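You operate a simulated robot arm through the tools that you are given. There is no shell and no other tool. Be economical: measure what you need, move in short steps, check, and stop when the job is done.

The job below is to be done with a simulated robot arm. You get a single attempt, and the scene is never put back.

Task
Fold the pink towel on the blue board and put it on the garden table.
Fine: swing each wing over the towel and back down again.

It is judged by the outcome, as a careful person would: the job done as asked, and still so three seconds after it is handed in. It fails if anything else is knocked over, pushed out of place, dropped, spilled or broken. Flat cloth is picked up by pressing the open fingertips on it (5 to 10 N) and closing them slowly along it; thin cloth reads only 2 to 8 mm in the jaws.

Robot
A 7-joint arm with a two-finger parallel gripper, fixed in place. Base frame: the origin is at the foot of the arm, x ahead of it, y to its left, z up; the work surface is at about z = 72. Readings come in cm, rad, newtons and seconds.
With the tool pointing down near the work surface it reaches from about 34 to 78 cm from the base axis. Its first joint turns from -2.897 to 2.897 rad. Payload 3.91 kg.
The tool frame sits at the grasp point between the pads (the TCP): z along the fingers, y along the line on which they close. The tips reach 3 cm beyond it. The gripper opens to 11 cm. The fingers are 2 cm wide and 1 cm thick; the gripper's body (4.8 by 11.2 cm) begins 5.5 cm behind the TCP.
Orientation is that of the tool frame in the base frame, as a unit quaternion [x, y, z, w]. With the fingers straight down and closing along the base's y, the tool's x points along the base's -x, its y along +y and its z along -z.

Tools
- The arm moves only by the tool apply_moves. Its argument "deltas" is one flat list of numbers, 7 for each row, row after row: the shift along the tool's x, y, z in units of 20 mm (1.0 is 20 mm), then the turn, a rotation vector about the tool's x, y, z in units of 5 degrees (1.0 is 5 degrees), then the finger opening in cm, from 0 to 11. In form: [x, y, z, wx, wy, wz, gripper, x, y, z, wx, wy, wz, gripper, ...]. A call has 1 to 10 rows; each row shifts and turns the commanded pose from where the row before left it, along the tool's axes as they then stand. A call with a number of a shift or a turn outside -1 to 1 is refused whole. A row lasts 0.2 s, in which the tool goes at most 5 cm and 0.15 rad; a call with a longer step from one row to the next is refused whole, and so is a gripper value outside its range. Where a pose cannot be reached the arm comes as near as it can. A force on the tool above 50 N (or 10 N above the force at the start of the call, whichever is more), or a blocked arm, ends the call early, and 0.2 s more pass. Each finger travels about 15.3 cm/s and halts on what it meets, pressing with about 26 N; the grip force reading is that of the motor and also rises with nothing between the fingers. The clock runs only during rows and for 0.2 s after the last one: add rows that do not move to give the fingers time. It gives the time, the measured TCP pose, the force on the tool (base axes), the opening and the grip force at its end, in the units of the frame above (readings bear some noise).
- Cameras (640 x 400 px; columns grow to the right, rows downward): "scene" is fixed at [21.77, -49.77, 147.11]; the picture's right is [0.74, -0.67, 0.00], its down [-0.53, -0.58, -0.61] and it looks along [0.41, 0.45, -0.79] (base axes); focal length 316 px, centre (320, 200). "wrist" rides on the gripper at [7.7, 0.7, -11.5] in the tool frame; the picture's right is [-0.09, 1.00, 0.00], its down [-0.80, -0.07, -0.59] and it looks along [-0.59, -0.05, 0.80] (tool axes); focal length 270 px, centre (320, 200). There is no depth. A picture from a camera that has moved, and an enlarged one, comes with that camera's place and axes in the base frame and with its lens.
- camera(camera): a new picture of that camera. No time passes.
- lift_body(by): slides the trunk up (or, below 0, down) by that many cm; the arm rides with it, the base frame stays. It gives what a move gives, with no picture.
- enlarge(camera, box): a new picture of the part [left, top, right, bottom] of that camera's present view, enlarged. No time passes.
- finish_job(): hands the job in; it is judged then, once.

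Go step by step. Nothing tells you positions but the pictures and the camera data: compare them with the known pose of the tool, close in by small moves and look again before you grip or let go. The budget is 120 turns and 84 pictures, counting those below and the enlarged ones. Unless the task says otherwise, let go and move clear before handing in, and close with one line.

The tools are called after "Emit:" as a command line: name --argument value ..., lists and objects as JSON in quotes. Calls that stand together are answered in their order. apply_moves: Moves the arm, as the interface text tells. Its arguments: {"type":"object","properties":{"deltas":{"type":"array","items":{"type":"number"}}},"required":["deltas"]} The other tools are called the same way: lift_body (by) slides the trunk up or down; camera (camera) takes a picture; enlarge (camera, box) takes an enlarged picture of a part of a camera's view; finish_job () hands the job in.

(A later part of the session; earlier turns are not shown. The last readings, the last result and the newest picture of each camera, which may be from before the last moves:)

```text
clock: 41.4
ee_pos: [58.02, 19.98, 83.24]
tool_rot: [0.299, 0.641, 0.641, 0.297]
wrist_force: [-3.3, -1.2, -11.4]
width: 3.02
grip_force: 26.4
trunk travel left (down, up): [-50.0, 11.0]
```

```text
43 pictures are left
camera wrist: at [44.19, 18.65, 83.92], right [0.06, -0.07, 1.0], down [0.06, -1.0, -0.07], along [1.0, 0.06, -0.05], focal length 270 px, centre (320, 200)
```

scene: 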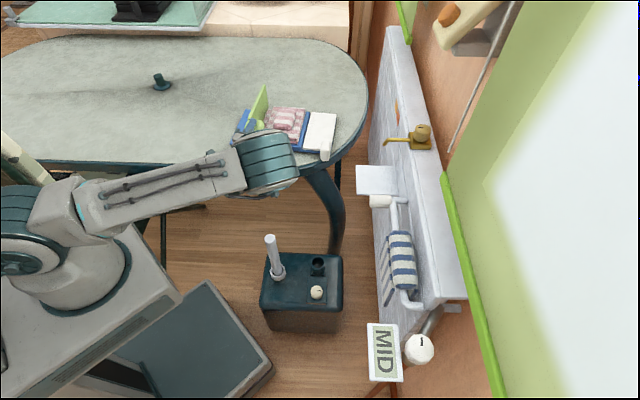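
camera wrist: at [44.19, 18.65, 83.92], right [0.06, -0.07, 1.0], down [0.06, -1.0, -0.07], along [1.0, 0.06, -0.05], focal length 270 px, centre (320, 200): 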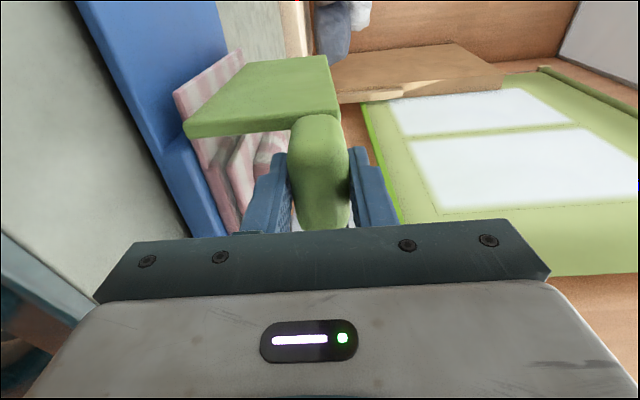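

Emit:
enlarge --camera "scene" --box '[200, 70, 360, 220]'

```text
2.67 times, centred on (280, 145) of scene
camera zoom: at [21.77, -49.77, 147.11], right [0.74, -0.67, 0.0], down [-0.53, -0.58, -0.61], along [0.41, 0.45, -0.79], focal length 842 px, centre (427, 347)
```

zoom: 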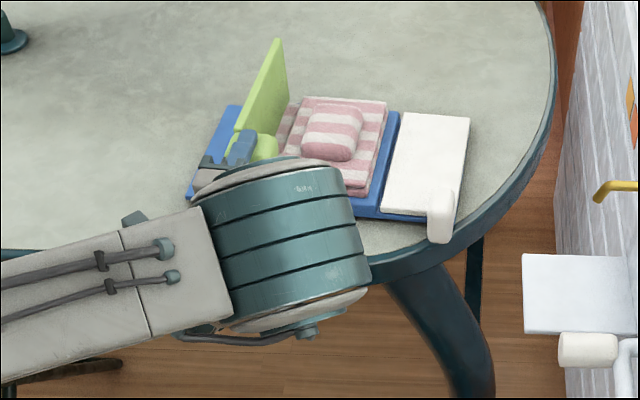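

The elbow looks to be around z 99 and v 30, off the table, so more roll is fine. I'm relieving the upward pull and continuing past vertical.

Emit:
apply_moves --deltas '[0, -0.12, 0, 0, 0, 0, 1.5, -0.373, -0.055, 0, 0, 0, 1, 1.5, -0.373, -0.055, 0, 0, 0, 1, 1.5, -0.373, -0.055, 0, 0, 0, 1, 1.5, 0, 0, 0, 0, 0, 0, 1.5]'

Emit:
apply_moves --deltas '[-0.373, -0.055, 0, 0, 0, 1, 1.5, -0.373, -0.055, 0, 0, 0, 1, 1.5, -0.373, -0.055, 0, 0, 0, 1, 1.5, 0, 0, 0, 0, 0, 0, 1.5]'

Emit:
camera --camera "scene"

Emit:
camera --camera "wrist"

```text
clock: 42.6
ee_pos: [59.32, 18.57, 82.46]
tool_rot: [0.38, 0.597, 0.675, 0.211]
wrist_force: [-8.8, 4.4, -8.1]
width: 3.11
grip_force: 26.0
trunk travel left (down, up): [-50.0, 11.0]
```

```text
clock: 43.6
ee_pos: [60.85, 16.52, 81.81]
tool_rot: [0.455, 0.539, 0.697, 0.126]
wrist_force: [4.3, 7.3, 20.1]
width: 3.78
grip_force: 26.2
trunk travel left (down, up): [-50.0, 11.0]
```

```text
41 pictures are left
```

scene: 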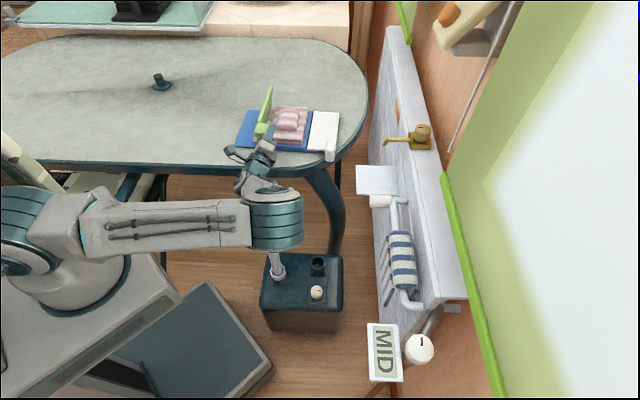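

```text
40 pictures are left
camera wrist: at [47.94, 14.13, 86.14], right [0.36, -0.45, 0.82], down [-0.04, -0.88, -0.46], along [0.93, 0.14, -0.34], focal length 270 px, centre (320, 200)
```

wrist: 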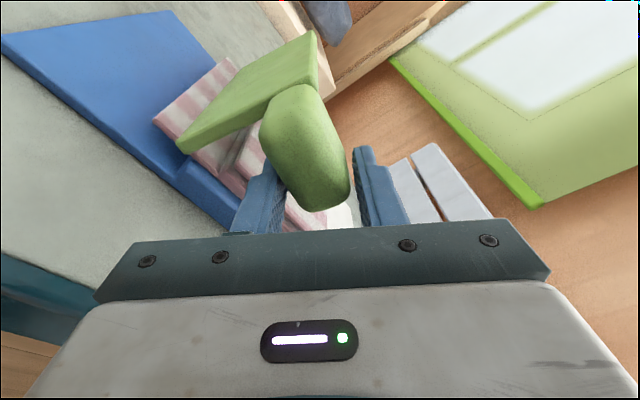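

Emit:
enlarge --camera "scene" --box '[210, 70, 350, 200]'

Emit:
enlarge --camera "scene" --box '[200, 160, 360, 330]'

```text
3.08 times, centred on (280, 135) of scene
camera zoom: at [21.77, -49.77, 147.11], right [0.74, -0.67, 0.0], down [-0.53, -0.58, -0.61], along [0.41, 0.45, -0.79], focal length 971 px, centre (443, 400)
```

zoom: 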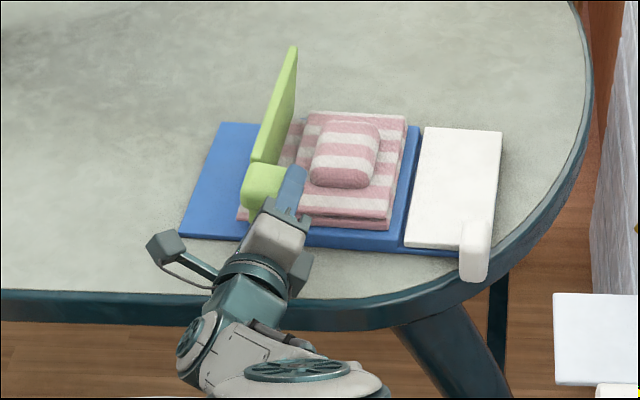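

```text
2.35 times, centred on (280, 245) of scene
camera zoom: at [21.77, -49.77, 147.11], right [0.74, -0.67, 0.0], down [-0.53, -0.58, -0.61], along [0.41, 0.45, -0.79], focal length 743 px, centre (414, 94)
```

zoom: 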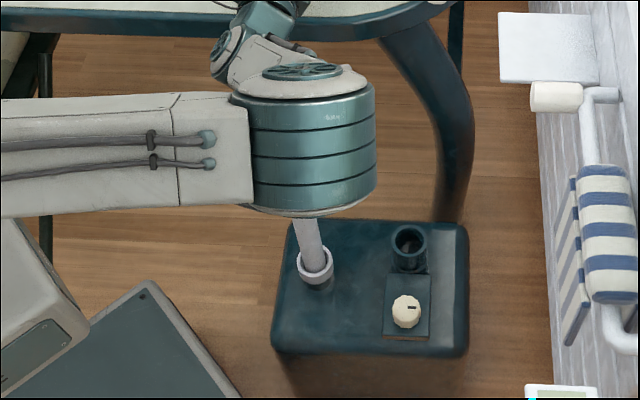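

Emit:
enlarge --camera "scene" --box '[245, 90, 325, 150]'

```text
6.67 times, centred on (285, 120) of scene
camera zoom: at [21.77, -49.77, 147.11], right [0.74, -0.67, 0.0], down [-0.53, -0.58, -0.61], along [0.41, 0.45, -0.79], focal length 2105 px, centre (553, 733)
```

zoom: 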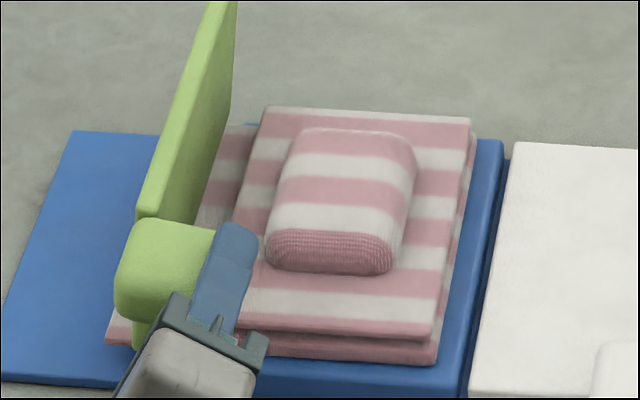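

The towel's first flap has folded: the towel is now about 17 cm wide and double-layered on one side. The wing has stopped at about 100° and the tab has slipped in the jaws. I'll bring the green wing back by reversing the arc.

Emit:
apply_moves --deltas '[0.373, 0.02, 0, 0, 0, -1, 1.5, 0.373, 0.02, 0, 0, 0, -1, 1.5, 0.373, 0.02, 0, 0, 0, -1, 1.5, 0, 0, 0, 0, 0, 0, 1.5]'

Emit:
apply_moves --deltas '[0.373, 0.02, 0, 0, 0, -1, 1.5, 0.373, 0.02, 0, 0, 0, -1, 1.5, 0.373, 0.02, 0, 0, 0, -1, 1.5, 0, 0, 0, 0, 0, 0, 1.5]'

Emit:
apply_moves --deltas '[0.373, 0.02, 0, 0, 0, -1, 1.5, 0.373, 0.02, 0, 0, 0, -1, 1.5, 0.373, 0.02, 0, 0, 0, -1, 1.5, 0, 0, 0, 0, 0, 0, 1.5]'

Emit:
enlarge --camera "scene" --box '[200, 80, 360, 200]'

Emit:
camera --camera "wrist"

```text
clock: 44.6
ee_pos: [59.46, 18.35, 82.76]
tool_rot: [0.378, 0.595, 0.676, 0.214]
wrist_force: [10.5, -7.3, 27.4]
width: 3.82
grip_force: 26.1
trunk travel left (down, up): [-50.0, 11.0]
```

```text
clock: 45.6
ee_pos: [57.84, 20.12, 82.97]
tool_rot: [0.298, 0.642, 0.641, 0.297]
wrist_force: [1.5, -3.4, 10.6]
width: 3.82
grip_force: 25.7
trunk travel left (down, up): [-50.0, 11.0]
```

```text
clock: 46.6
ee_pos: [56.59, 21.69, 82.67]
tool_rot: [0.213, 0.676, 0.595, 0.379]
wrist_force: [4.1, -2.8, -5.6]
width: 3.7
grip_force: 26.2
trunk travel left (down, up): [-50.0, 11.0]
```

```text
3.33 times, centred on (280, 140) of scene
camera zoom: at [21.77, -49.77, 147.11], right [0.74, -0.67, 0.0], down [-0.53, -0.58, -0.61], along [0.41, 0.45, -0.79], focal length 1052 px, centre (453, 400)
```

zoom: 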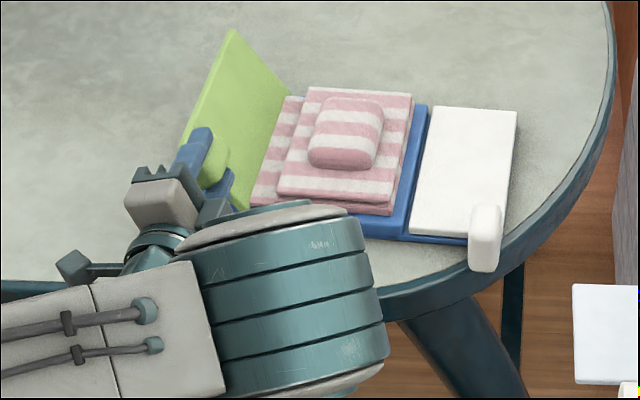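

```text
35 pictures are left
camera wrist: at [42.85, 20.22, 81.51], right [-0.11, 0.13, 0.98], down [0.05, -0.99, 0.14], along [0.99, 0.07, 0.1], focal length 270 px, centre (320, 200)
```

wrist: 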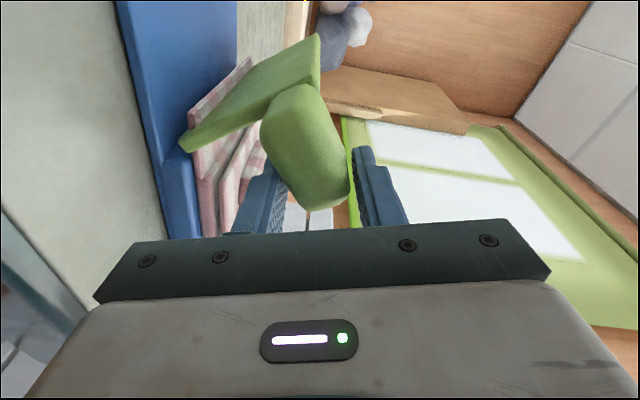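

The wing is coming back down, now around 53°. I'm continuing to lower it, adjusting for the slipped grip.

Emit:
apply_moves --deltas '[0.353, -0.02, 0, 0, 0, -1, 1.5, 0.353, -0.02, 0, 0, 0, -1, 1.5, 0.353, -0.02, 0, 0, 0, -1, 1.5, 0.353, -0.02, 0, 0, 0, -1, 1.5, 0, 0, 0, 0, 0, 0, 1.5]'

Emit:
apply_moves --deltas '[0.353, -0.02, 0, 0, 0, -1, 1.5, 0.353, -0.02, 0, 0, 0, -1, 1.5, 0.353, -0.02, 0, 0, 0, -1, 1.5, 0, 0, 0, 0, 0, 0, 1.5]'

Emit:
camera --camera "wrist"

Emit:
enlarge --camera "scene" --box '[200, 80, 360, 200]'

```text
clock: 47.8
ee_pos: [54.89, 23.73, 81.71]
tool_rot: [0.092, 0.701, 0.521, 0.478]
wrist_force: [4.9, -2.4, 3.3]
width: 3.6
grip_force: 25.7
trunk travel left (down, up): [-50.0, 11.0]
```

```text
clock: 48.8
ee_pos: [53.75, 25.08, 80.25]
tool_rot: [-0.001, 0.707, 0.455, 0.542]
wrist_force: [-3.8, 2.7, 10.8]
width: 3.55
grip_force: 26.5
trunk travel left (down, up): [-50.0, 11.0]
```

```text
34 pictures are left
camera wrist: at [41.43, 21.86, 74.86], right [-0.46, 0.54, 0.71], down [-0.09, -0.82, 0.57], along [0.88, 0.2, 0.42], focal length 270 px, centre (320, 200)
```

wrist: 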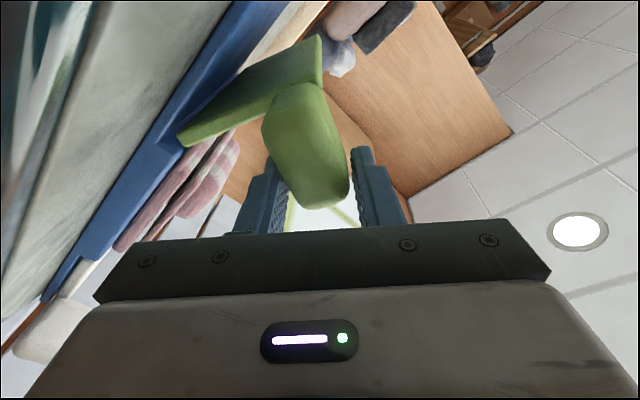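

```text
3.33 times, centred on (280, 140) of scene
camera zoom: at [21.77, -49.77, 147.11], right [0.74, -0.67, 0.0], down [-0.53, -0.58, -0.61], along [0.41, 0.45, -0.79], focal length 1052 px, centre (453, 400)
```

zoom: 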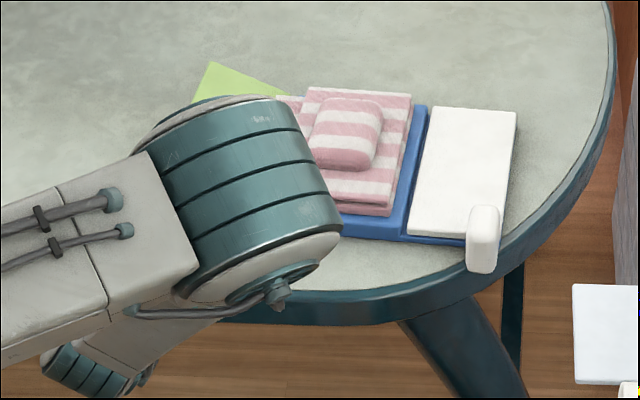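

Emit:
apply_moves --deltas '[0.353, 0, 0, 0, 0, -1, 1.5, 0.353, 0, 0, 0, 0, -1, 1.5, 0, 0, 0, 0, 0, 0, 1.5]'

Emit:
apply_moves --deltas '[0.353, 0, 0, 0, 0, -1, 1.5, 0.25, 0, 0, 0, 0, -1, 1.5, 0, 0, 0, 0, 0, 0, 1.5]'

Emit:
camera --camera "wrist"

```text
clock: 49.6
ee_pos: [53.15, 25.65, 79.23]
tool_rot: [-0.064, 0.704, 0.405, 0.58]
wrist_force: [-5.1, 9.9, 12.3]
width: 3.54
grip_force: 25.9
trunk travel left (down, up): [-50.0, 11.0]
```

```text
clock: 50.4
ee_pos: [52.79, 26.28, 78.13]
tool_rot: [-0.124, 0.696, 0.354, 0.612]
wrist_force: [-13.8, 17.6, 13.1]
width: 3.49
grip_force: 25.9
trunk travel left (down, up): [-50.0, 11.0]
```

```text
32 pictures are left
camera wrist: at [41.84, 21.34, 71.1], right [-0.59, 0.69, 0.42], down [-0.23, -0.64, 0.73], along [0.78, 0.33, 0.54], focal length 270 px, centre (320, 200)
```

wrist: 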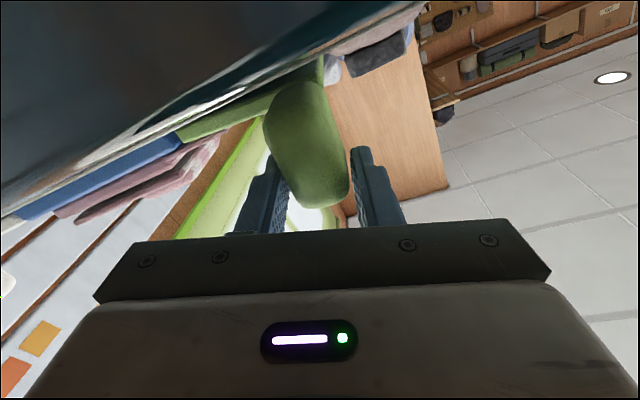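

The wing is practically flat again. I'm opening slightly and backing straight out.

Emit:
apply_moves --deltas '[0, 0, 0, 0, 0, 0, 4, 0, 0, 0, 0, 0, 0, 4.6, 0, 0, -0.5, 0, 0, 0, 4.8, 0, 0, -1, 0, 0, 0, 4.8, 0, 0, -1, 0, 0, 0, 4.8, 0, 0, -0.7, 0, 0, 0, 4.8, 0, 0, 0, 0, 0, 0, 4.8]'

Emit:
apply_moves --deltas '[-0.8, 0.3, 0, 0, 0, 0, 4.8, -0.8, 0.3, 0, 0, 0, 0, 4.8, -0.8, 0.3, 0, 0, 0, 0, 4.8, -0.8, 0.3, 0, 0, 0, 0, 4.8, -0.8, 0.3, 0, 0, 0, -1, 4.8, -0.8, 0.3, 0, 0, 0, -1, 4.8, -0.8, 0.3, 0, 0, 0, -1, 4.8, -0.8, 0.3, 0, 0, 0, -1, 4.8, 0, 0, 0, 0, 0, 0, 4.8]'

Emit:
camera --camera "scene"

```text
clock: 52.0
ee_pos: [48.13, 21.89, 77.98]
tool_rot: [-0.122, 0.697, 0.354, 0.612]
wrist_force: [0.3, 0.7, -0.2]
width: 4.8
grip_force: 0.1
trunk travel left (down, up): [-50.0, 11.0]
```

```text
clock: 54.0
ee_pos: [47.46, 22.6, 91.55]
tool_rot: [-0.242, 0.664, 0.242, 0.664]
wrist_force: [-0.6, 0.5, 0.0]
width: 4.8
grip_force: 0.1
trunk travel left (down, up): [-50.0, 11.0]
```

```text
31 pictures are left
```

scene: 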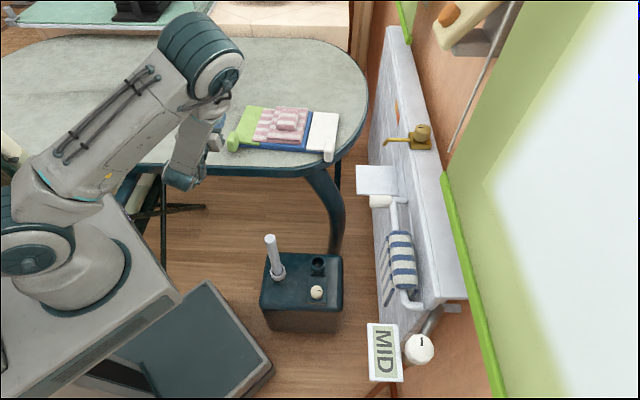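

Emit:
enlarge --camera "scene" --box '[210, 80, 360, 180]'

```text
4.00 times, centred on (285, 130) of scene
camera zoom: at [21.77, -49.77, 147.11], right [0.74, -0.67, 0.0], down [-0.53, -0.58, -0.61], along [0.41, 0.45, -0.79], focal length 1263 px, centre (460, 480)
```

zoom: 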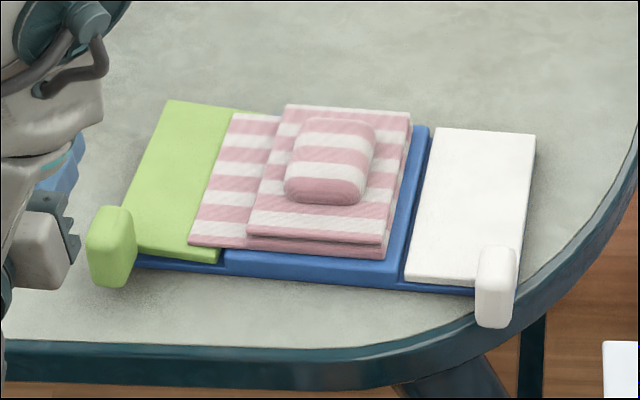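

The green wing is back flat, and one flap is folded with the other still open on the green side. Now I'll carry the horizontal tool over to the white tab, near u=-45.3.

Emit:
apply_moves --deltas '[0, -1, 0, 0, 0, 0, 5, 0, -1, 0, 0, 0, 0, 6, 0, -1, 0, 0, 0, 0, 6, 0, -1, 0, 0, 0, 0, 6, 0, -1, 0, 0, 0, 0, 6, 0, -1, 0, 0, 0, 0, 6, 0, -1, 0, 0, 0, 0, 6, 0, -1, 0, 0, 0, 0, 6, 0, 0, 0, 0, 0, 0, 6]'

Emit:
apply_moves --deltas '[0, -1, 0, 0, 0, 0, 6, 0, -1, 0, 0, 0, 0, 6, 0, -1, 0, 0, 0, 0, 6, 0, -1, 0, 0, 0, 0, 6, 0, -1, 0, 0, 0, 0, 6, 0, -1, 0, 0, 0, 0, 6, 0, -1, 0, 0, 0, 0, 6, 0, -1, 0, 0, 0, 0, 6, 0, 0, 0, 0, 0, 0, 6]'

Emit:
camera --camera "scene"

```text
clock: 56.0
ee_pos: [57.74, 10.26, 91.67]
tool_rot: [-0.241, 0.665, 0.242, 0.664]
wrist_force: [1.4, 0.6, 0.6]
width: 6.0
grip_force: 0.2
trunk travel left (down, up): [-50.0, 11.0]
```

```text
clock: 58.0
ee_pos: [68.12, -1.85, 91.56]
tool_rot: [-0.242, 0.664, 0.241, 0.665]
wrist_force: [0.6, 0.2, -0.4]
width: 5.99
grip_force: 0.1
trunk travel left (down, up): [-50.0, 11.0]
```

```text
29 pictures are left
```

scene: 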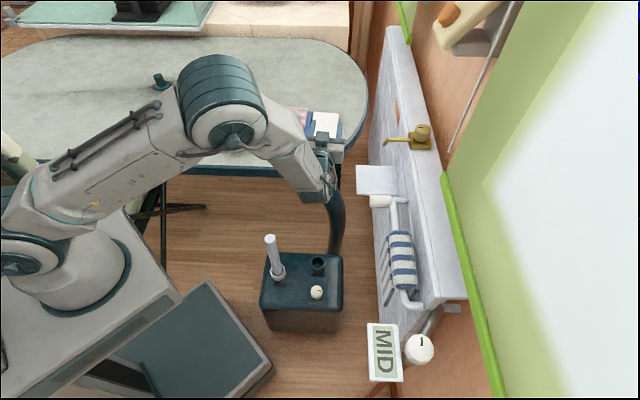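

The arm reaches there comfortably. I'm lowering to tab height in front of the white tab.

Emit:
apply_moves --deltas '[0.99, 0, 0, 0, 0, 0, 6, 0.99, 0, 0, 0, 0, 0, 6, 0.99, 0, 0, 0, 0, 0, 6, 0.99, 0, 0, 0, 0, 0, 6, 0.99, 0, 0, 0, 0, 0, 6, 0.99, 0, 0, 0, 0, 0, 6, 0.99, 0, 0, 0, 0, 0, 6, 0.99, 0, 0, 0, 0, 0, 6, 0, 0, 0, 0, 0, 0, 6]'

Emit:
camera --camera "wrist"

Emit:
enlarge --camera "scene" --box '[180, 60, 380, 200]'

```text
clock: 60.0
ee_pos: [68.03, -1.72, 75.66]
tool_rot: [-0.242, 0.664, 0.242, 0.665]
wrist_force: [-0.1, 0.1, 0.8]
width: 5.98
grip_force: 0.1
trunk travel left (down, up): [-50.0, 11.0]
```

```text
28 pictures are left
camera wrist: at [58.72, -8.59, 68.04], right [-0.64, 0.76, 0.09], down [-0.41, -0.44, 0.8], along [0.65, 0.48, 0.59], focal length 270 px, centre (320, 200)
```

wrist: 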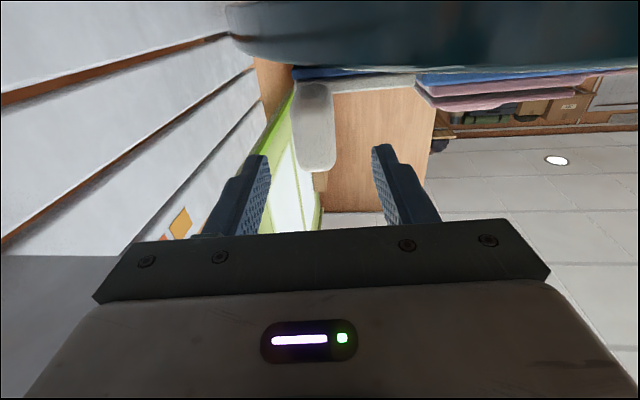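

```text
2.86 times, centred on (280, 130) of scene
camera zoom: at [21.77, -49.77, 147.11], right [0.74, -0.67, 0.0], down [-0.53, -0.58, -0.61], along [0.41, 0.45, -0.79], focal length 902 px, centre (434, 400)
```

zoom: 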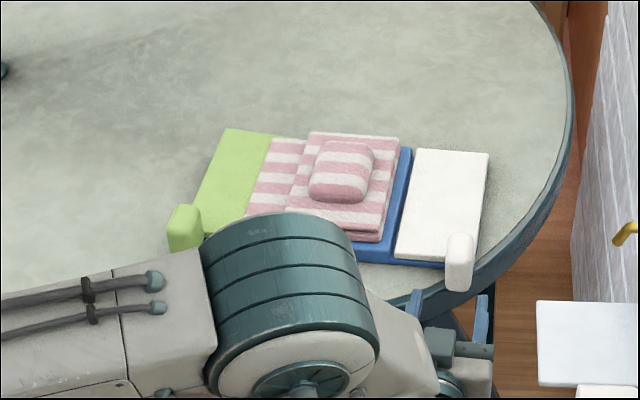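

The white tab is centred between the fingers. I'm advancing and closing.

Emit:
apply_moves --deltas '[0, 0, 0.7, 0, 0, 0, 6, 0, 0, 0.7, 0, 0, 0, 6, 0, 0, 0.7, 0, 0, 0, 6, 0, 0, 0.7, 0, 0, 0, 6, 0, 0, 0.45, 0, 0, 0, 6, 0, 0, 0, 0, 0, 0, 6]'

Emit:
apply_moves --deltas '[0, 0, 0, 0, 0, 0, 5, 0, 0, 0, 0, 0, 0, 4, 0, 0, 0, 0, 0, 0, 3.2, 0, 0, 0, 0, 0, 0, 2.6, 0, 0, 0, 0, 0, 0, 2, 0, 0, 0, 0, 0, 0, 1, 0, 0, 0, 0, 0, 0, 1]'

Emit:
enlarge --camera "scene" --box '[180, 60, 380, 200]'

```text
clock: 61.4
ee_pos: [73.0, 2.37, 75.79]
tool_rot: [-0.243, 0.664, 0.242, 0.664]
wrist_force: [0.2, -0.2, 0.3]
width: 5.98
grip_force: 0.1
trunk travel left (down, up): [-50.0, 11.0]
```

```text
clock: 63.0
ee_pos: [73.07, 2.26, 75.68]
tool_rot: [-0.241, 0.665, 0.242, 0.665]
wrist_force: [2.7, -15.7, 2.4]
width: 3.0
grip_force: 26.4
trunk travel left (down, up): [-50.0, 11.0]
```

```text
2.86 times, centred on (280, 130) of scene
camera zoom: at [21.77, -49.77, 147.11], right [0.74, -0.67, 0.0], down [-0.53, -0.58, -0.61], along [0.41, 0.45, -0.79], focal length 902 px, centre (434, 400)
```

zoom: 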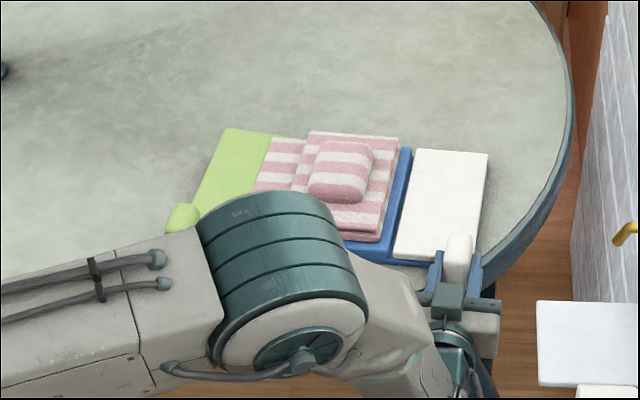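

Emit:
apply_moves --deltas '[0, -0.13, 0, 0, 0, 0, 1, 0, 0, 0, 0, 0, 0, 1, -0.365, 0.049, 0, 0, 0, -1, 1, -0.365, 0.049, 0, 0, 0, -1, 1, -0.365, 0.049, 0, 0, 0, -1, 1, 0, 0, 0, 0, 0, 0, 1]'

Emit:
apply_moves --deltas '[-0.365, 0.049, 0, 0, 0, -1, 1, -0.365, 0.049, 0, 0, 0, -1, 1, -0.365, 0.049, 0, 0, 0, -1, 1, 0, 0, 0, 0, 0, 0, 1]'

Emit:
camera --camera "scene"

```text
clock: 64.4
ee_pos: [72.68, 2.74, 77.94]
tool_rot: [-0.327, 0.627, 0.154, 0.69]
wrist_force: [-2.8, 2.8, 0.3]
width: 2.99
grip_force: 25.6
trunk travel left (down, up): [-50.0, 11.0]
```

```text
clock: 65.4
ee_pos: [72.14, 3.23, 79.77]
tool_rot: [-0.406, 0.58, 0.061, 0.704]
wrist_force: [-2.4, 4.0, -0.3]
width: 2.98
grip_force: 26.2
trunk travel left (down, up): [-50.0, 11.0]
```

```text
25 pictures are left
```

scene: 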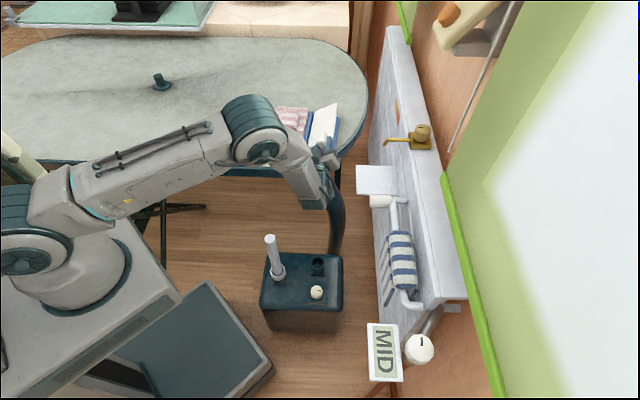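

The white wing is lifting smoothly with small forces and the arm stays put. I'm continuing toward vertical.

Emit:
apply_moves --deltas '[-0.365, 0.049, 0, 0, 0, -1, 1, -0.365, 0.049, 0, 0, 0, -1, 1, -0.365, 0.049, 0, 0, 0, -1, 1, 0, 0, 0, 0, 0, 0, 1]'

Emit:
apply_moves --deltas '[-0.365, 0.049, 0, 0, 0, -1, 1, -0.365, 0.049, 0, 0, 0, -1, 1, -0.365, 0.049, 0, 0, 0, -1, 1, 0, 0, 0, 0, 0, 0, 1]'

Emit:
apply_moves --deltas '[-0.365, 0.049, 0, 0, 0, -1, 1, -0.365, 0.049, 0, 0, 0, -1, 1, -0.365, 0.049, 0, 0, 0, -1, 1, 0, 0, 0, 0, 0, 0, 1]'

Emit:
camera --camera "scene"

Emit:
camera --camera "wrist"

```text
clock: 66.4
ee_pos: [71.23, 4.49, 81.34]
tool_rot: [-0.478, 0.522, -0.03, 0.705]
wrist_force: [-0.6, 2.8, -0.3]
width: 2.96
grip_force: 26.5
trunk travel left (down, up): [-50.0, 11.0]
```

```text
clock: 67.4
ee_pos: [70.12, 5.78, 82.63]
tool_rot: [-0.543, 0.454, -0.122, 0.695]
wrist_force: [-0.7, 4.4, -12.8]
width: 3.0
grip_force: 26.6
trunk travel left (down, up): [-50.0, 11.0]
```

```text
clock: 68.4
ee_pos: [68.76, 7.45, 83.26]
tool_rot: [-0.597, 0.381, -0.212, 0.674]
wrist_force: [-0.6, 1.7, -12.7]
width: 2.98
grip_force: 26.1
trunk travel left (down, up): [-50.0, 11.0]
```

```text
24 pictures are left
```

scene: 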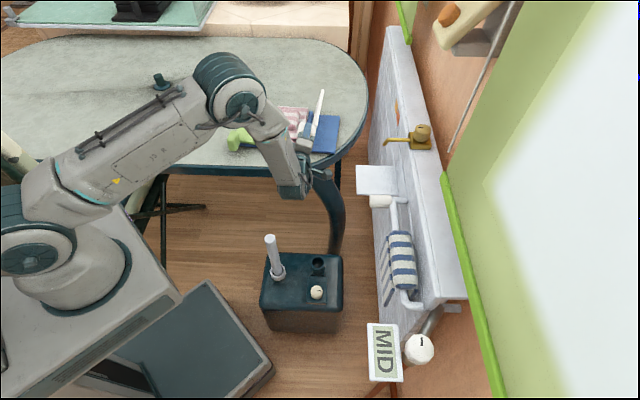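

```text
23 pictures are left
camera wrist: at [64.55, -5.36, 80.68], right [-0.22, 0.26, -0.94], down [-0.94, 0.2, 0.28], along [0.26, 0.94, 0.2], focal length 270 px, centre (320, 200)
```

wrist: 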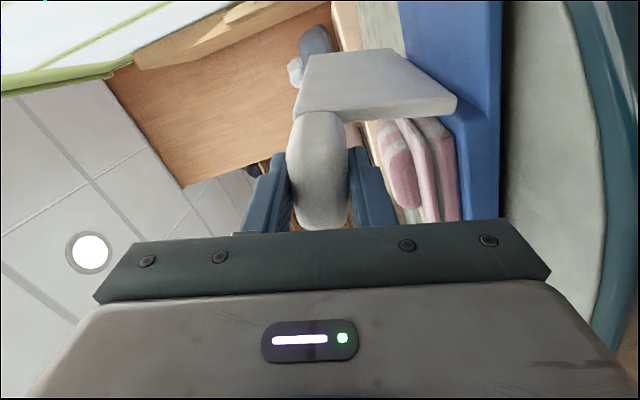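

Emit:
apply_moves --deltas '[0, 0.12, 0, 0, 0, 0, 1, -0.365, 0.06, 0, 0, 0, -1, 1, -0.365, 0.06, 0, 0, 0, -1, 1, -0.365, 0.06, 0, 0, 0, -1, 1, 0, 0, 0, 0, 0, 0, 1]'

Emit:
apply_moves --deltas '[-0.365, 0.06, 0, 0, 0, -1, 1, -0.365, 0.06, 0, 0, 0, -1, 1, -0.365, 0.06, 0, 0, 0, -1, 1, 0, 0, 0, 0, 0, 0, 1]'

Emit:
enlarge --camera "scene" --box '[200, 70, 360, 190]'

Emit:
camera --camera "wrist"

```text
clock: 69.6
ee_pos: [67.33, 9.33, 83.04]
tool_rot: [0.641, -0.299, 0.299, -0.64]
wrist_force: [-2.2, -0.7, -10.8]
width: 3.01
grip_force: 26.1
trunk travel left (down, up): [-50.0, 11.0]
```

```text
clock: 70.6
ee_pos: [65.94, 10.87, 82.49]
tool_rot: [0.674, -0.214, 0.38, -0.596]
wrist_force: [0.2, -10.7, -8.4]
width: 3.13
grip_force: 25.5
trunk travel left (down, up): [-50.0, 11.0]
```

```text
3.33 times, centred on (280, 130) of scene
camera zoom: at [21.77, -49.77, 147.11], right [0.74, -0.67, 0.0], down [-0.53, -0.58, -0.61], along [0.41, 0.45, -0.79], focal length 1052 px, centre (453, 433)
```

zoom: 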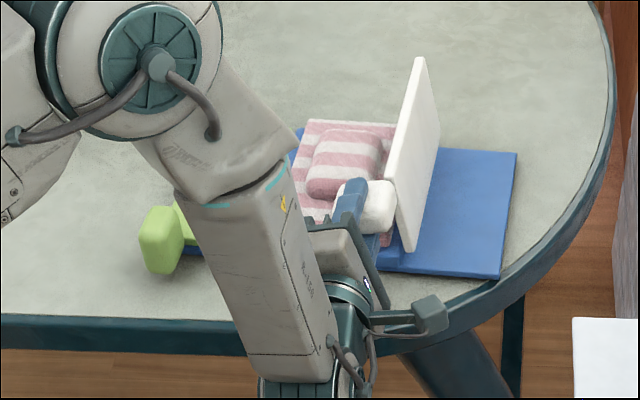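

```text
21 pictures are left
camera wrist: at [61.97, -2.38, 83.9], right [0.11, -0.13, -0.98], down [-0.96, 0.23, -0.14], along [0.24, 0.97, -0.1], focal length 270 px, centre (320, 200)
```

wrist: 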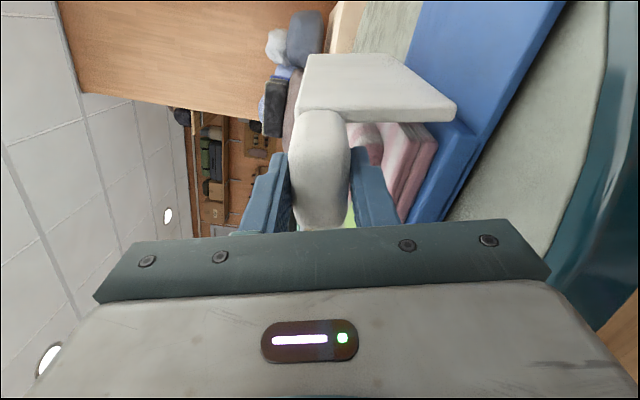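

The second flap appears folded and the wing has reached its stop at about 102°. I'm reversing the arc to lay it down.

Emit:
apply_moves --deltas '[0.367, -0.02, 0, 0, 0, 1, 1, 0.367, -0.02, 0, 0, 0, 1, 1, 0.367, -0.02, 0, 0, 0, 1, 1, 0.367, -0.02, 0, 0, 0, 1, 1, 0.367, -0.02, 0, 0, 0, 1, 1, 0.367, -0.02, 0, 0, 0, 1, 1, 0, 0, 0, 0, 0, 0, 1]'

Emit:
apply_moves --deltas '[0.367, -0.02, 0, 0, 0, 1, 1, 0.367, -0.02, 0, 0, 0, 1, 1, 0.367, -0.02, 0, 0, 0, 1, 1, 0.367, -0.02, 0, 0, 0, 1, 1, 0.367, -0.02, 0, 0, 0, 1, 1, 0.367, -0.02, 0, 0, 0, 1, 1, 0, 0, 0, 0, 0, 0, 1]'

Emit:
apply_moves --deltas '[0.367, -0.02, 0, 0, 0, 1, 1, 0.367, -0.02, 0, 0, 0, 1, 1, 0.367, -0.02, 0, 0, 0, 1, 1, 0.367, -0.02, 0, 0, 0, 1, 1, 0.367, -0.02, 0, 0, 0, 1, 1, 0, 0, 0, 0, 0, 0, 1]'

Emit:
enlarge --camera "scene" --box '[200, 70, 360, 190]'

```text
clock: 72.2
ee_pos: [68.66, 7.58, 82.93]
tool_rot: [-0.597, 0.381, -0.212, 0.674]
wrist_force: [-1.6, 2.2, -12.0]
width: 2.98
grip_force: 25.9
trunk travel left (down, up): [-50.0, 11.0]
```

```text
clock: 73.8
ee_pos: [71.17, 4.43, 81.22]
tool_rot: [-0.477, 0.522, -0.029, 0.706]
wrist_force: [0.2, -2.1, -5.2]
width: 3.0
grip_force: 25.6
trunk travel left (down, up): [-50.0, 11.0]
```

```text
clock: 75.2
ee_pos: [72.65, 2.66, 78.44]
tool_rot: [-0.352, 0.612, 0.122, 0.697]
wrist_force: [9.4, -13.9, 11.8]
width: 2.99
grip_force: 26.1
trunk travel left (down, up): [-50.0, 11.0]
```

```text
3.33 times, centred on (280, 130) of scene
camera zoom: at [21.77, -49.77, 147.11], right [0.74, -0.67, 0.0], down [-0.53, -0.58, -0.61], along [0.41, 0.45, -0.79], focal length 1052 px, centre (453, 433)
```

zoom: 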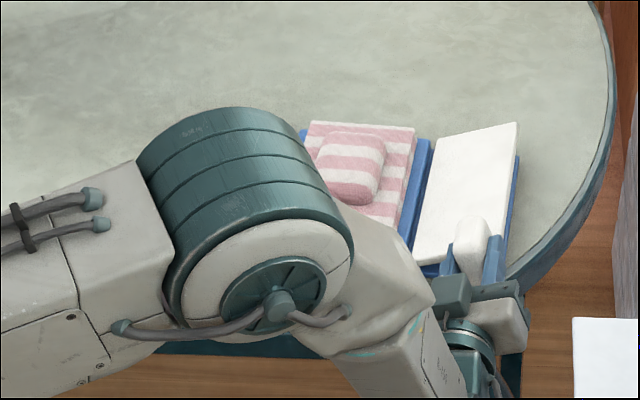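

Emit:
apply_moves --deltas '[0, -0.12, 0, 0, 0, 0, 1, 0.367, -0.03, 0, 0, 0, 1, 1, 0.367, -0.03, 0, 0, 0, 1, 1, 0, 0, 0, 0, 0, 0, 1]'

Emit:
apply_moves --deltas '[0.367, -0.03, 0, 0, 0, 1, 1, 0.3, -0.03, 0, 0, 0, 1, 1, 0, 0, 0, 0, 0, 0, 1]'

Emit:
enlarge --camera "scene" --box '[200, 70, 360, 190]'

```text
clock: 76.2
ee_pos: [73.1, 2.06, 77.18]
tool_rot: [-0.299, 0.64, 0.183, 0.683]
wrist_force: [-2.9, -16.8, 8.0]
width: 3.0
grip_force: 25.5
trunk travel left (down, up): [-50.0, 11.0]
```

```text
clock: 77.0
ee_pos: [73.3, 1.89, 75.65]
tool_rot: [-0.241, 0.665, 0.242, 0.664]
wrist_force: [3.7, -16.2, 3.9]
width: 2.99
grip_force: 25.9
trunk travel left (down, up): [-50.0, 11.0]
```

```text
3.33 times, centred on (280, 130) of scene
camera zoom: at [21.77, -49.77, 147.11], right [0.74, -0.67, 0.0], down [-0.53, -0.58, -0.61], along [0.41, 0.45, -0.79], focal length 1052 px, centre (453, 433)
```

zoom: 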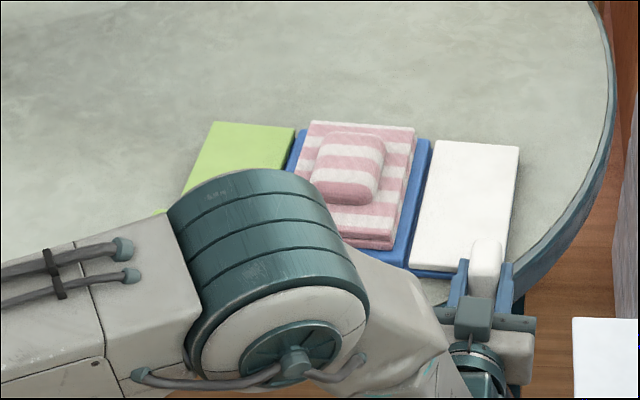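

The white wing is flat and the towel is folded to about 12 cm, sitting within the blue panel. I'm releasing the tab, backing out and rising.

Emit:
apply_moves --deltas '[0, 0, 0, 0, 0, 0, 3.8, 0, 0, 0, 0, 0, 0, 5, 0, 0, 0, 0, 0, 0, 6, 0, 0, -0.6, 0, 0, 0, 6, 0, 0, -1, 0, 0, 0, 6, 0, 0, -1, 0, 0, 0, 6, 0, 0, -0.8, 0, 0, 0, 6, 0, 0, 0, 0, 0, 0, 6]'

Emit:
apply_moves --deltas '[-1, 0, 0, 0, 0, 0, 6, -1, 0, 0, 0, 0, 0, 6, -1, 0, 0, 0, 0, 0, 6, -1, 0, 0, 0, 0, 0, 6, -1, 0, 0, 0, 0, 0, 6, -1, 0, 0, 0, 0, 0, 6, -1, 0, 0, 0, 0, 0, 6, -1, 0, 0, 0, 0, 0, 6, -1, 0, 0, 0, 0, 0, 6, -1, 0, 0, 0, 0, 0, 6]'

Emit:
apply_moves --deltas '[0, 1, 0, 0, 1, 0, 6, 0, 1, 0, 0, 1, 0, 6, 0, 1, 0, 0, 1, 0, 6, 0, 1, 0, 0, 1, 0, 6, 0, 1, 0, 0, 1, 0, 6, 0, 1, 0, 0, 1, 0, 6, 0, 1, 0, 0, 1, 0, 6, 0, 0, 0, 0, 1, 0, 6, 0, 0, 0, 0, 1, 0, 6]'

Emit:
apply_moves --deltas '[0, 0, 0, 0, 1, 0, 8, 0, 0, 0, 0, 1, 0, 11, 0, 0, 0, 0, 1, 0, 11, 0, 0, 0, 0, 1, 0, 11, 0, 0, 0, 0, 1, 0, 11, 0, 0, 0, 0, 1, 0, 11, 0, 0, 0, 0, 1, 0, 11, 0, 0, 0, 0, 1, 0, 11, 0, 0, 0, 0, 1, 0, 11, 0, 0, 0, 0, 0, 0, 11]'

Emit:
camera --camera "wrist"

Emit:
enlarge --camera "scene" --box '[200, 60, 360, 180]'

```text
clock: 78.8
ee_pos: [68.03, -2.31, 75.75]
tool_rot: [-0.242, 0.664, 0.242, 0.664]
wrist_force: [0.2, 0.0, 0.1]
width: 6.0
grip_force: 0.1
trunk travel left (down, up): [-50.0, 11.0]
```

```text
clock: 81.0
ee_pos: [68.06, -2.34, 95.72]
tool_rot: [-0.242, 0.665, 0.242, 0.664]
wrist_force: [0.6, 0.5, -0.6]
width: 5.99
grip_force: 0.1
trunk travel left (down, up): [-50.0, 11.0]
```

```text
clock: 83.0
ee_pos: [59.0, 8.42, 95.76]
tool_rot: [-0.315, 0.869, 0.129, 0.359]
wrist_force: [-0.5, 0.3, -0.3]
width: 6.0
grip_force: 0.1
trunk travel left (down, up): [-50.0, 11.0]
```

```text
clock: 85.2
ee_pos: [59.05, 8.34, 95.79]
tool_rot: [-0.342, 0.94, 0.0, -0.001]
wrist_force: [0.4, 0.4, -0.8]
width: 11.0
grip_force: 0.0
trunk travel left (down, up): [-50.0, 11.0]
```

```text
18 pictures are left
camera wrist: at [52.68, 3.94, 107.26], right [-0.57, 0.82, 0.0], down [0.66, 0.46, 0.59], along [0.49, 0.34, -0.81], focal length 270 px, centre (320, 200)
```

wrist: 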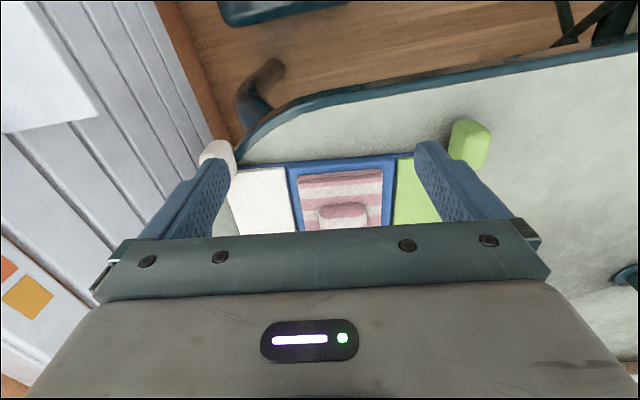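

```text
3.33 times, centred on (280, 120) of scene
camera zoom: at [21.77, -49.77, 147.11], right [0.74, -0.67, 0.0], down [-0.53, -0.58, -0.61], along [0.41, 0.45, -0.79], focal length 1052 px, centre (453, 467)
```

zoom: 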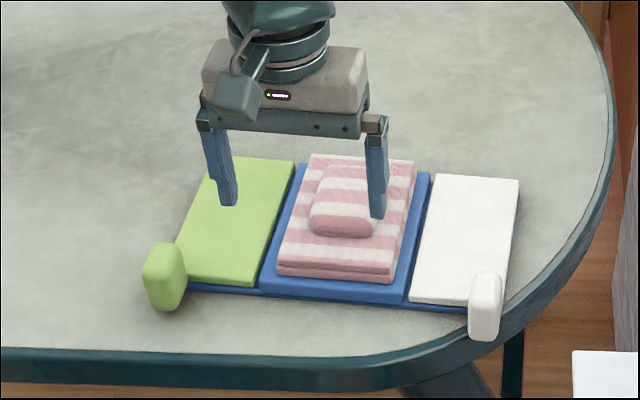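

Both wings are flat and the towel is fully folded on the blue panel. I'm moving over the roll to pick it up.

Emit:
apply_moves --deltas '[-0.9, 0.115, 0, 0, 0, 0, 11, -1, 0.115, 0, 0, 0, 0, 11, -1, 0.115, 0, 0, 0, 0, 11, -1, 0.115, 0, 0, 0, 0, 11, -1, 0.115, 0, 0, 0, 0, 11, -1, 0.115, 0, 0, 0, 0, 11, -1, 0.115, 0, 0, 0, 0, 11, -1, 0.115, 0.5, 0, 0, 0, 11, -1, 0.115, 0.8, 0, 0, 0, 11, -0.9, 0.115, 0.8, 0, 0, 0, 11]'

Emit:
camera --camera "wrist"

Emit:
enlarge --camera "scene" --box '[200, 60, 360, 180]'

```text
clock: 87.4
ee_pos: [72.58, 22.8, 91.58]
tool_rot: [-0.342, 0.94, -0.001, 0.0]
wrist_force: [-0.4, 0.1, -0.5]
width: 11.01
grip_force: 0.1
trunk travel left (down, up): [-50.0, 11.0]
```

```text
16 pictures are left
camera wrist: at [66.19, 18.36, 102.99], right [-0.57, 0.82, 0.0], down [0.66, 0.46, 0.59], along [0.49, 0.34, -0.8], focal length 270 px, centre (320, 200)
```

wrist: 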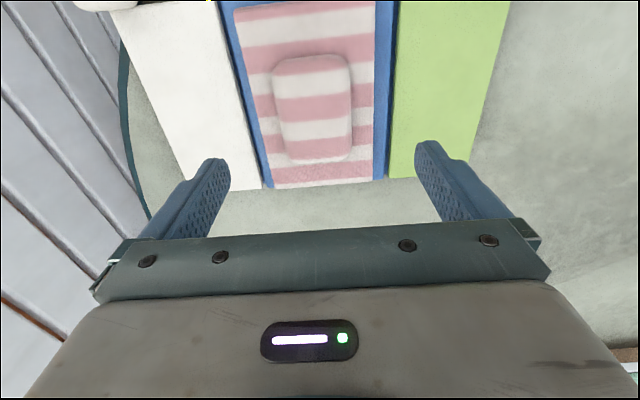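

```text
3.33 times, centred on (280, 120) of scene
camera zoom: at [21.77, -49.77, 147.11], right [0.74, -0.67, 0.0], down [-0.53, -0.58, -0.61], along [0.41, 0.45, -0.79], focal length 1052 px, centre (453, 467)
```

zoom: 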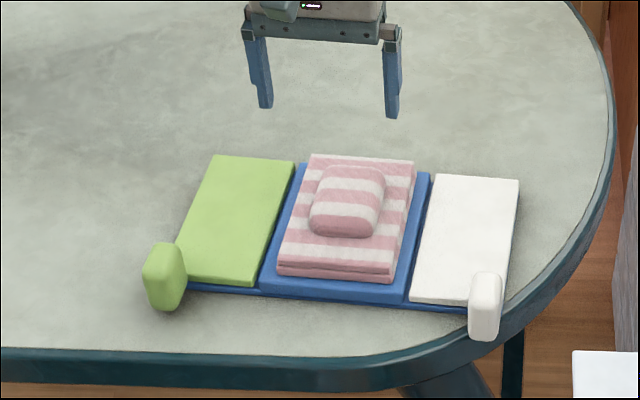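

Emit:
apply_moves --deltas '[0, -0.36, 0, 0, 0, 0, 11, 0, 0, 1, 0, 0, 0, 11, 0, 0, 1, 0, 0, 0, 11, 0, 0, 1, 0, 0, 0, 11, 0, 0, 1, 0, 0, 0, 11, 0, 0, 1, 0, 0, 0, 11, 0, 0, 0.6, 0, 0, 0, 11, 0, 0, 0, 0, 0, 0, 11]'

Emit:
enlarge --camera "scene" --box '[230, 60, 350, 150]'

Emit:
camera --camera "wrist"

```text
clock: 89.2
ee_pos: [73.05, 22.22, 80.39]
tool_rot: [-0.342, 0.94, 0.0, 0.0]
wrist_force: [-0.1, -0.5, -1.0]
width: 10.97
grip_force: 0.0
trunk travel left (down, up): [-50.0, 11.0]
```

```text
4.44 times, centred on (290, 105) of scene
camera zoom: at [21.77, -49.77, 147.11], right [0.74, -0.67, 0.0], down [-0.53, -0.58, -0.61], along [0.41, 0.45, -0.79], focal length 1403 px, centre (453, 622)
```

zoom: 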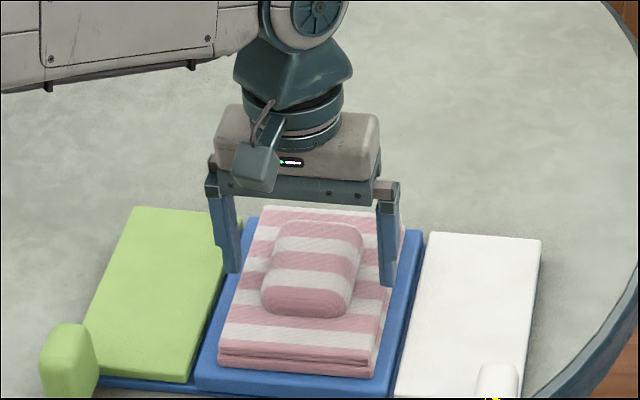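

```text
13 pictures are left
camera wrist: at [66.62, 17.77, 91.76], right [-0.57, 0.82, 0.0], down [0.66, 0.46, 0.59], along [0.49, 0.34, -0.8], focal length 270 px, centre (320, 200)
```

wrist: 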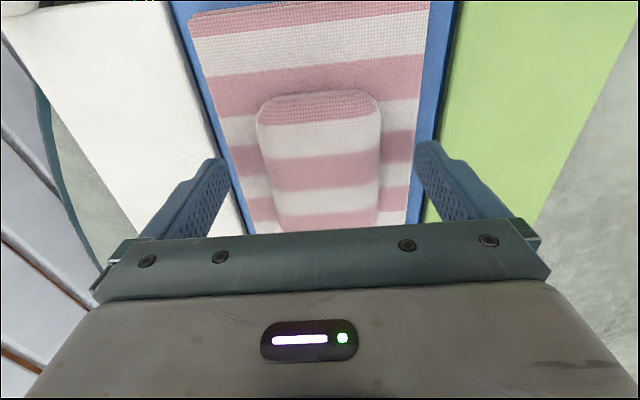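

Emit:
apply_moves --deltas '[0, 0, 0.25, 0, 0, 0, 11, 0, 0, 0.2, 0, 0, 0, 11, 0, 0, 0, 0, 0, 0, 9, 0, 0, 0, 0, 0, 0, 8, 0, 0, 0, 0, 0, 0, 7, 0, 0, 0, 0, 0, 0, 6, 0, 0, 0, 0, 0, 0, 5, 0, 0, 0, 0, 0, 0, 4.5, 0, 0, 0, 0, 0, 0, 4.5]'

Emit:
apply_moves --deltas '[0, 0, -0.5, 0, 0, 0, 4.5, 0, 0, -0.5, 0, 0, 0, 4.5, 0, 0, -1, 0, 0, 0, 4.5, 0, 0, -1, 0, 0, 0, 4.5, 0, 0, -1, 0, 0, 0, 4.5, 0, 0, -1, 0, 0, 0, 4.5, 0, 0, 0, 0, 0, 0, 4.5]'

Emit:
enlarge --camera "scene" --box '[200, 50, 360, 180]'

```text
clock: 91.2
ee_pos: [73.01, 22.27, 79.4]
tool_rot: [-0.342, 0.94, 0.0, 0.0]
wrist_force: [0.0, 1.3, 0.3]
width: 6.94
grip_force: 25.9
trunk travel left (down, up): [-50.0, 11.0]
```

```text
clock: 92.8
ee_pos: [73.04, 22.16, 89.49]
tool_rot: [-0.342, 0.94, 0.0, 0.0]
wrist_force: [-1.1, 0.1, -0.6]
width: 6.94
grip_force: 26.0
trunk travel left (down, up): [-50.0, 11.0]
```

```text
3.08 times, centred on (280, 115) of scene
camera zoom: at [21.77, -49.77, 147.11], right [0.74, -0.67, 0.0], down [-0.53, -0.58, -0.61], along [0.41, 0.45, -0.79], focal length 971 px, centre (443, 462)
```

zoom: 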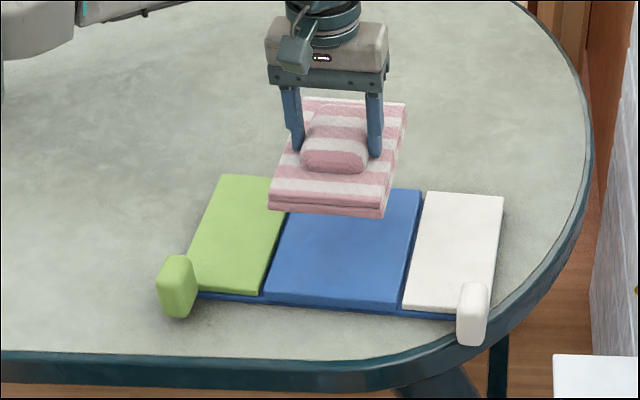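

The folded towel holds its shape in the grip. I'm carrying it to the clear table area where it started.

Emit:
apply_moves --deltas '[0, 0.5, 0, 0, 0, 0, 4.5, 0.2, 1, 0, 0, 0, 0, 4.5, 0.2, 1, 0, 0, 0, 0, 4.5, 0.2, 1, 0, 0, 0, 0, 4.5, 0.2, 1, 0, 0, 0, 0, 4.5, 0.2, 1, 0, 0, 0, 0, 4.5, 0.2, 1, 0, 0, 0, 0, 4.5, 0.2, 1, 0, 0, 0, 0, 4.5, 0.2, 1, 0, 0, 0, 0, 4.5, 0.2, 1, 0, 0, 0, 0, 4.5]'

Emit:
apply_moves --deltas '[0.1, 1, 0, 0, 0, 0, 4.5, 0, 1, 0, 0, 0, 0, 4.5, 0, 1, 0, 0, 0, 0, 4.5, 0, 1, 0, 0, 0, 0, 4.5, 0, 1, 0, 0, 0, 0, 4.5, 0, 1, 0, 0, 0, 0, 4.5, 0, 1, 0, 0, 0, 0, 4.5, 0, 0.9, 0, 0, 0, 0, 4.5, 0, 0.3, 0, 0, 0, 0, 4.5, 0, 0, 0, 0, 0, 0, 4.5]'

Emit:
apply_moves --deltas '[0, 0, 1, 0, 0, 0, 4.5, 0, 0, 1, 0, 0, 0, 4.5, 0, 0, 1, 0, 0, 0, 4.5, 0, 0, 1, 0, 0, 0, 4.5, 0, 0, 1, 0, 0, 0, 4.5, 0, 0, 0.5, 0, 0, 0, 4.5, 0, 0, 0, 0, 0, 0, 4.5]'

Emit:
enlarge --camera "scene" --box '[120, 60, 360, 180]'

```text
clock: 95.0
ee_pos: [58.13, 34.41, 89.41]
tool_rot: [-0.343, 0.939, 0.0, 0.0]
wrist_force: [0.1, 0.0, -0.9]
width: 6.91
grip_force: 25.8
trunk travel left (down, up): [-50.0, 11.0]
```

```text
clock: 97.2
ee_pos: [47.31, 46.97, 89.56]
tool_rot: [-0.342, 0.94, 0.0, 0.0]
wrist_force: [-0.9, -0.2, -0.8]
width: 6.92
grip_force: 26.4
trunk travel left (down, up): [-50.0, 11.0]
```

```text
clock: 98.8
ee_pos: [47.4, 46.9, 78.57]
tool_rot: [-0.342, 0.94, 0.0, 0.0]
wrist_force: [0.5, 0.2, -1.1]
width: 6.91
grip_force: 25.1
trunk travel left (down, up): [-50.0, 11.0]
```

```text
2.67 times, centred on (240, 120) of scene
camera zoom: at [21.77, -49.77, 147.11], right [0.74, -0.67, 0.0], down [-0.53, -0.58, -0.61], along [0.41, 0.45, -0.79], focal length 842 px, centre (533, 413)
```

zoom: 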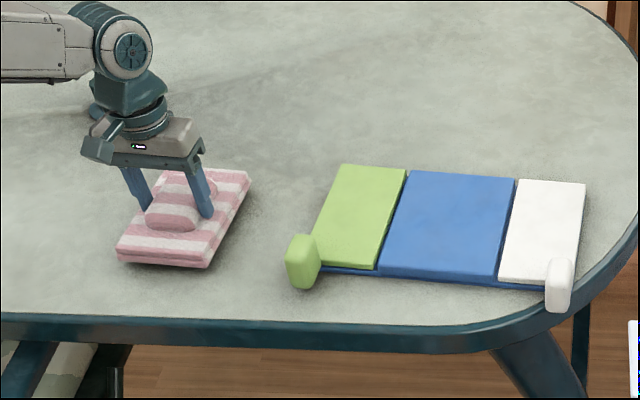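

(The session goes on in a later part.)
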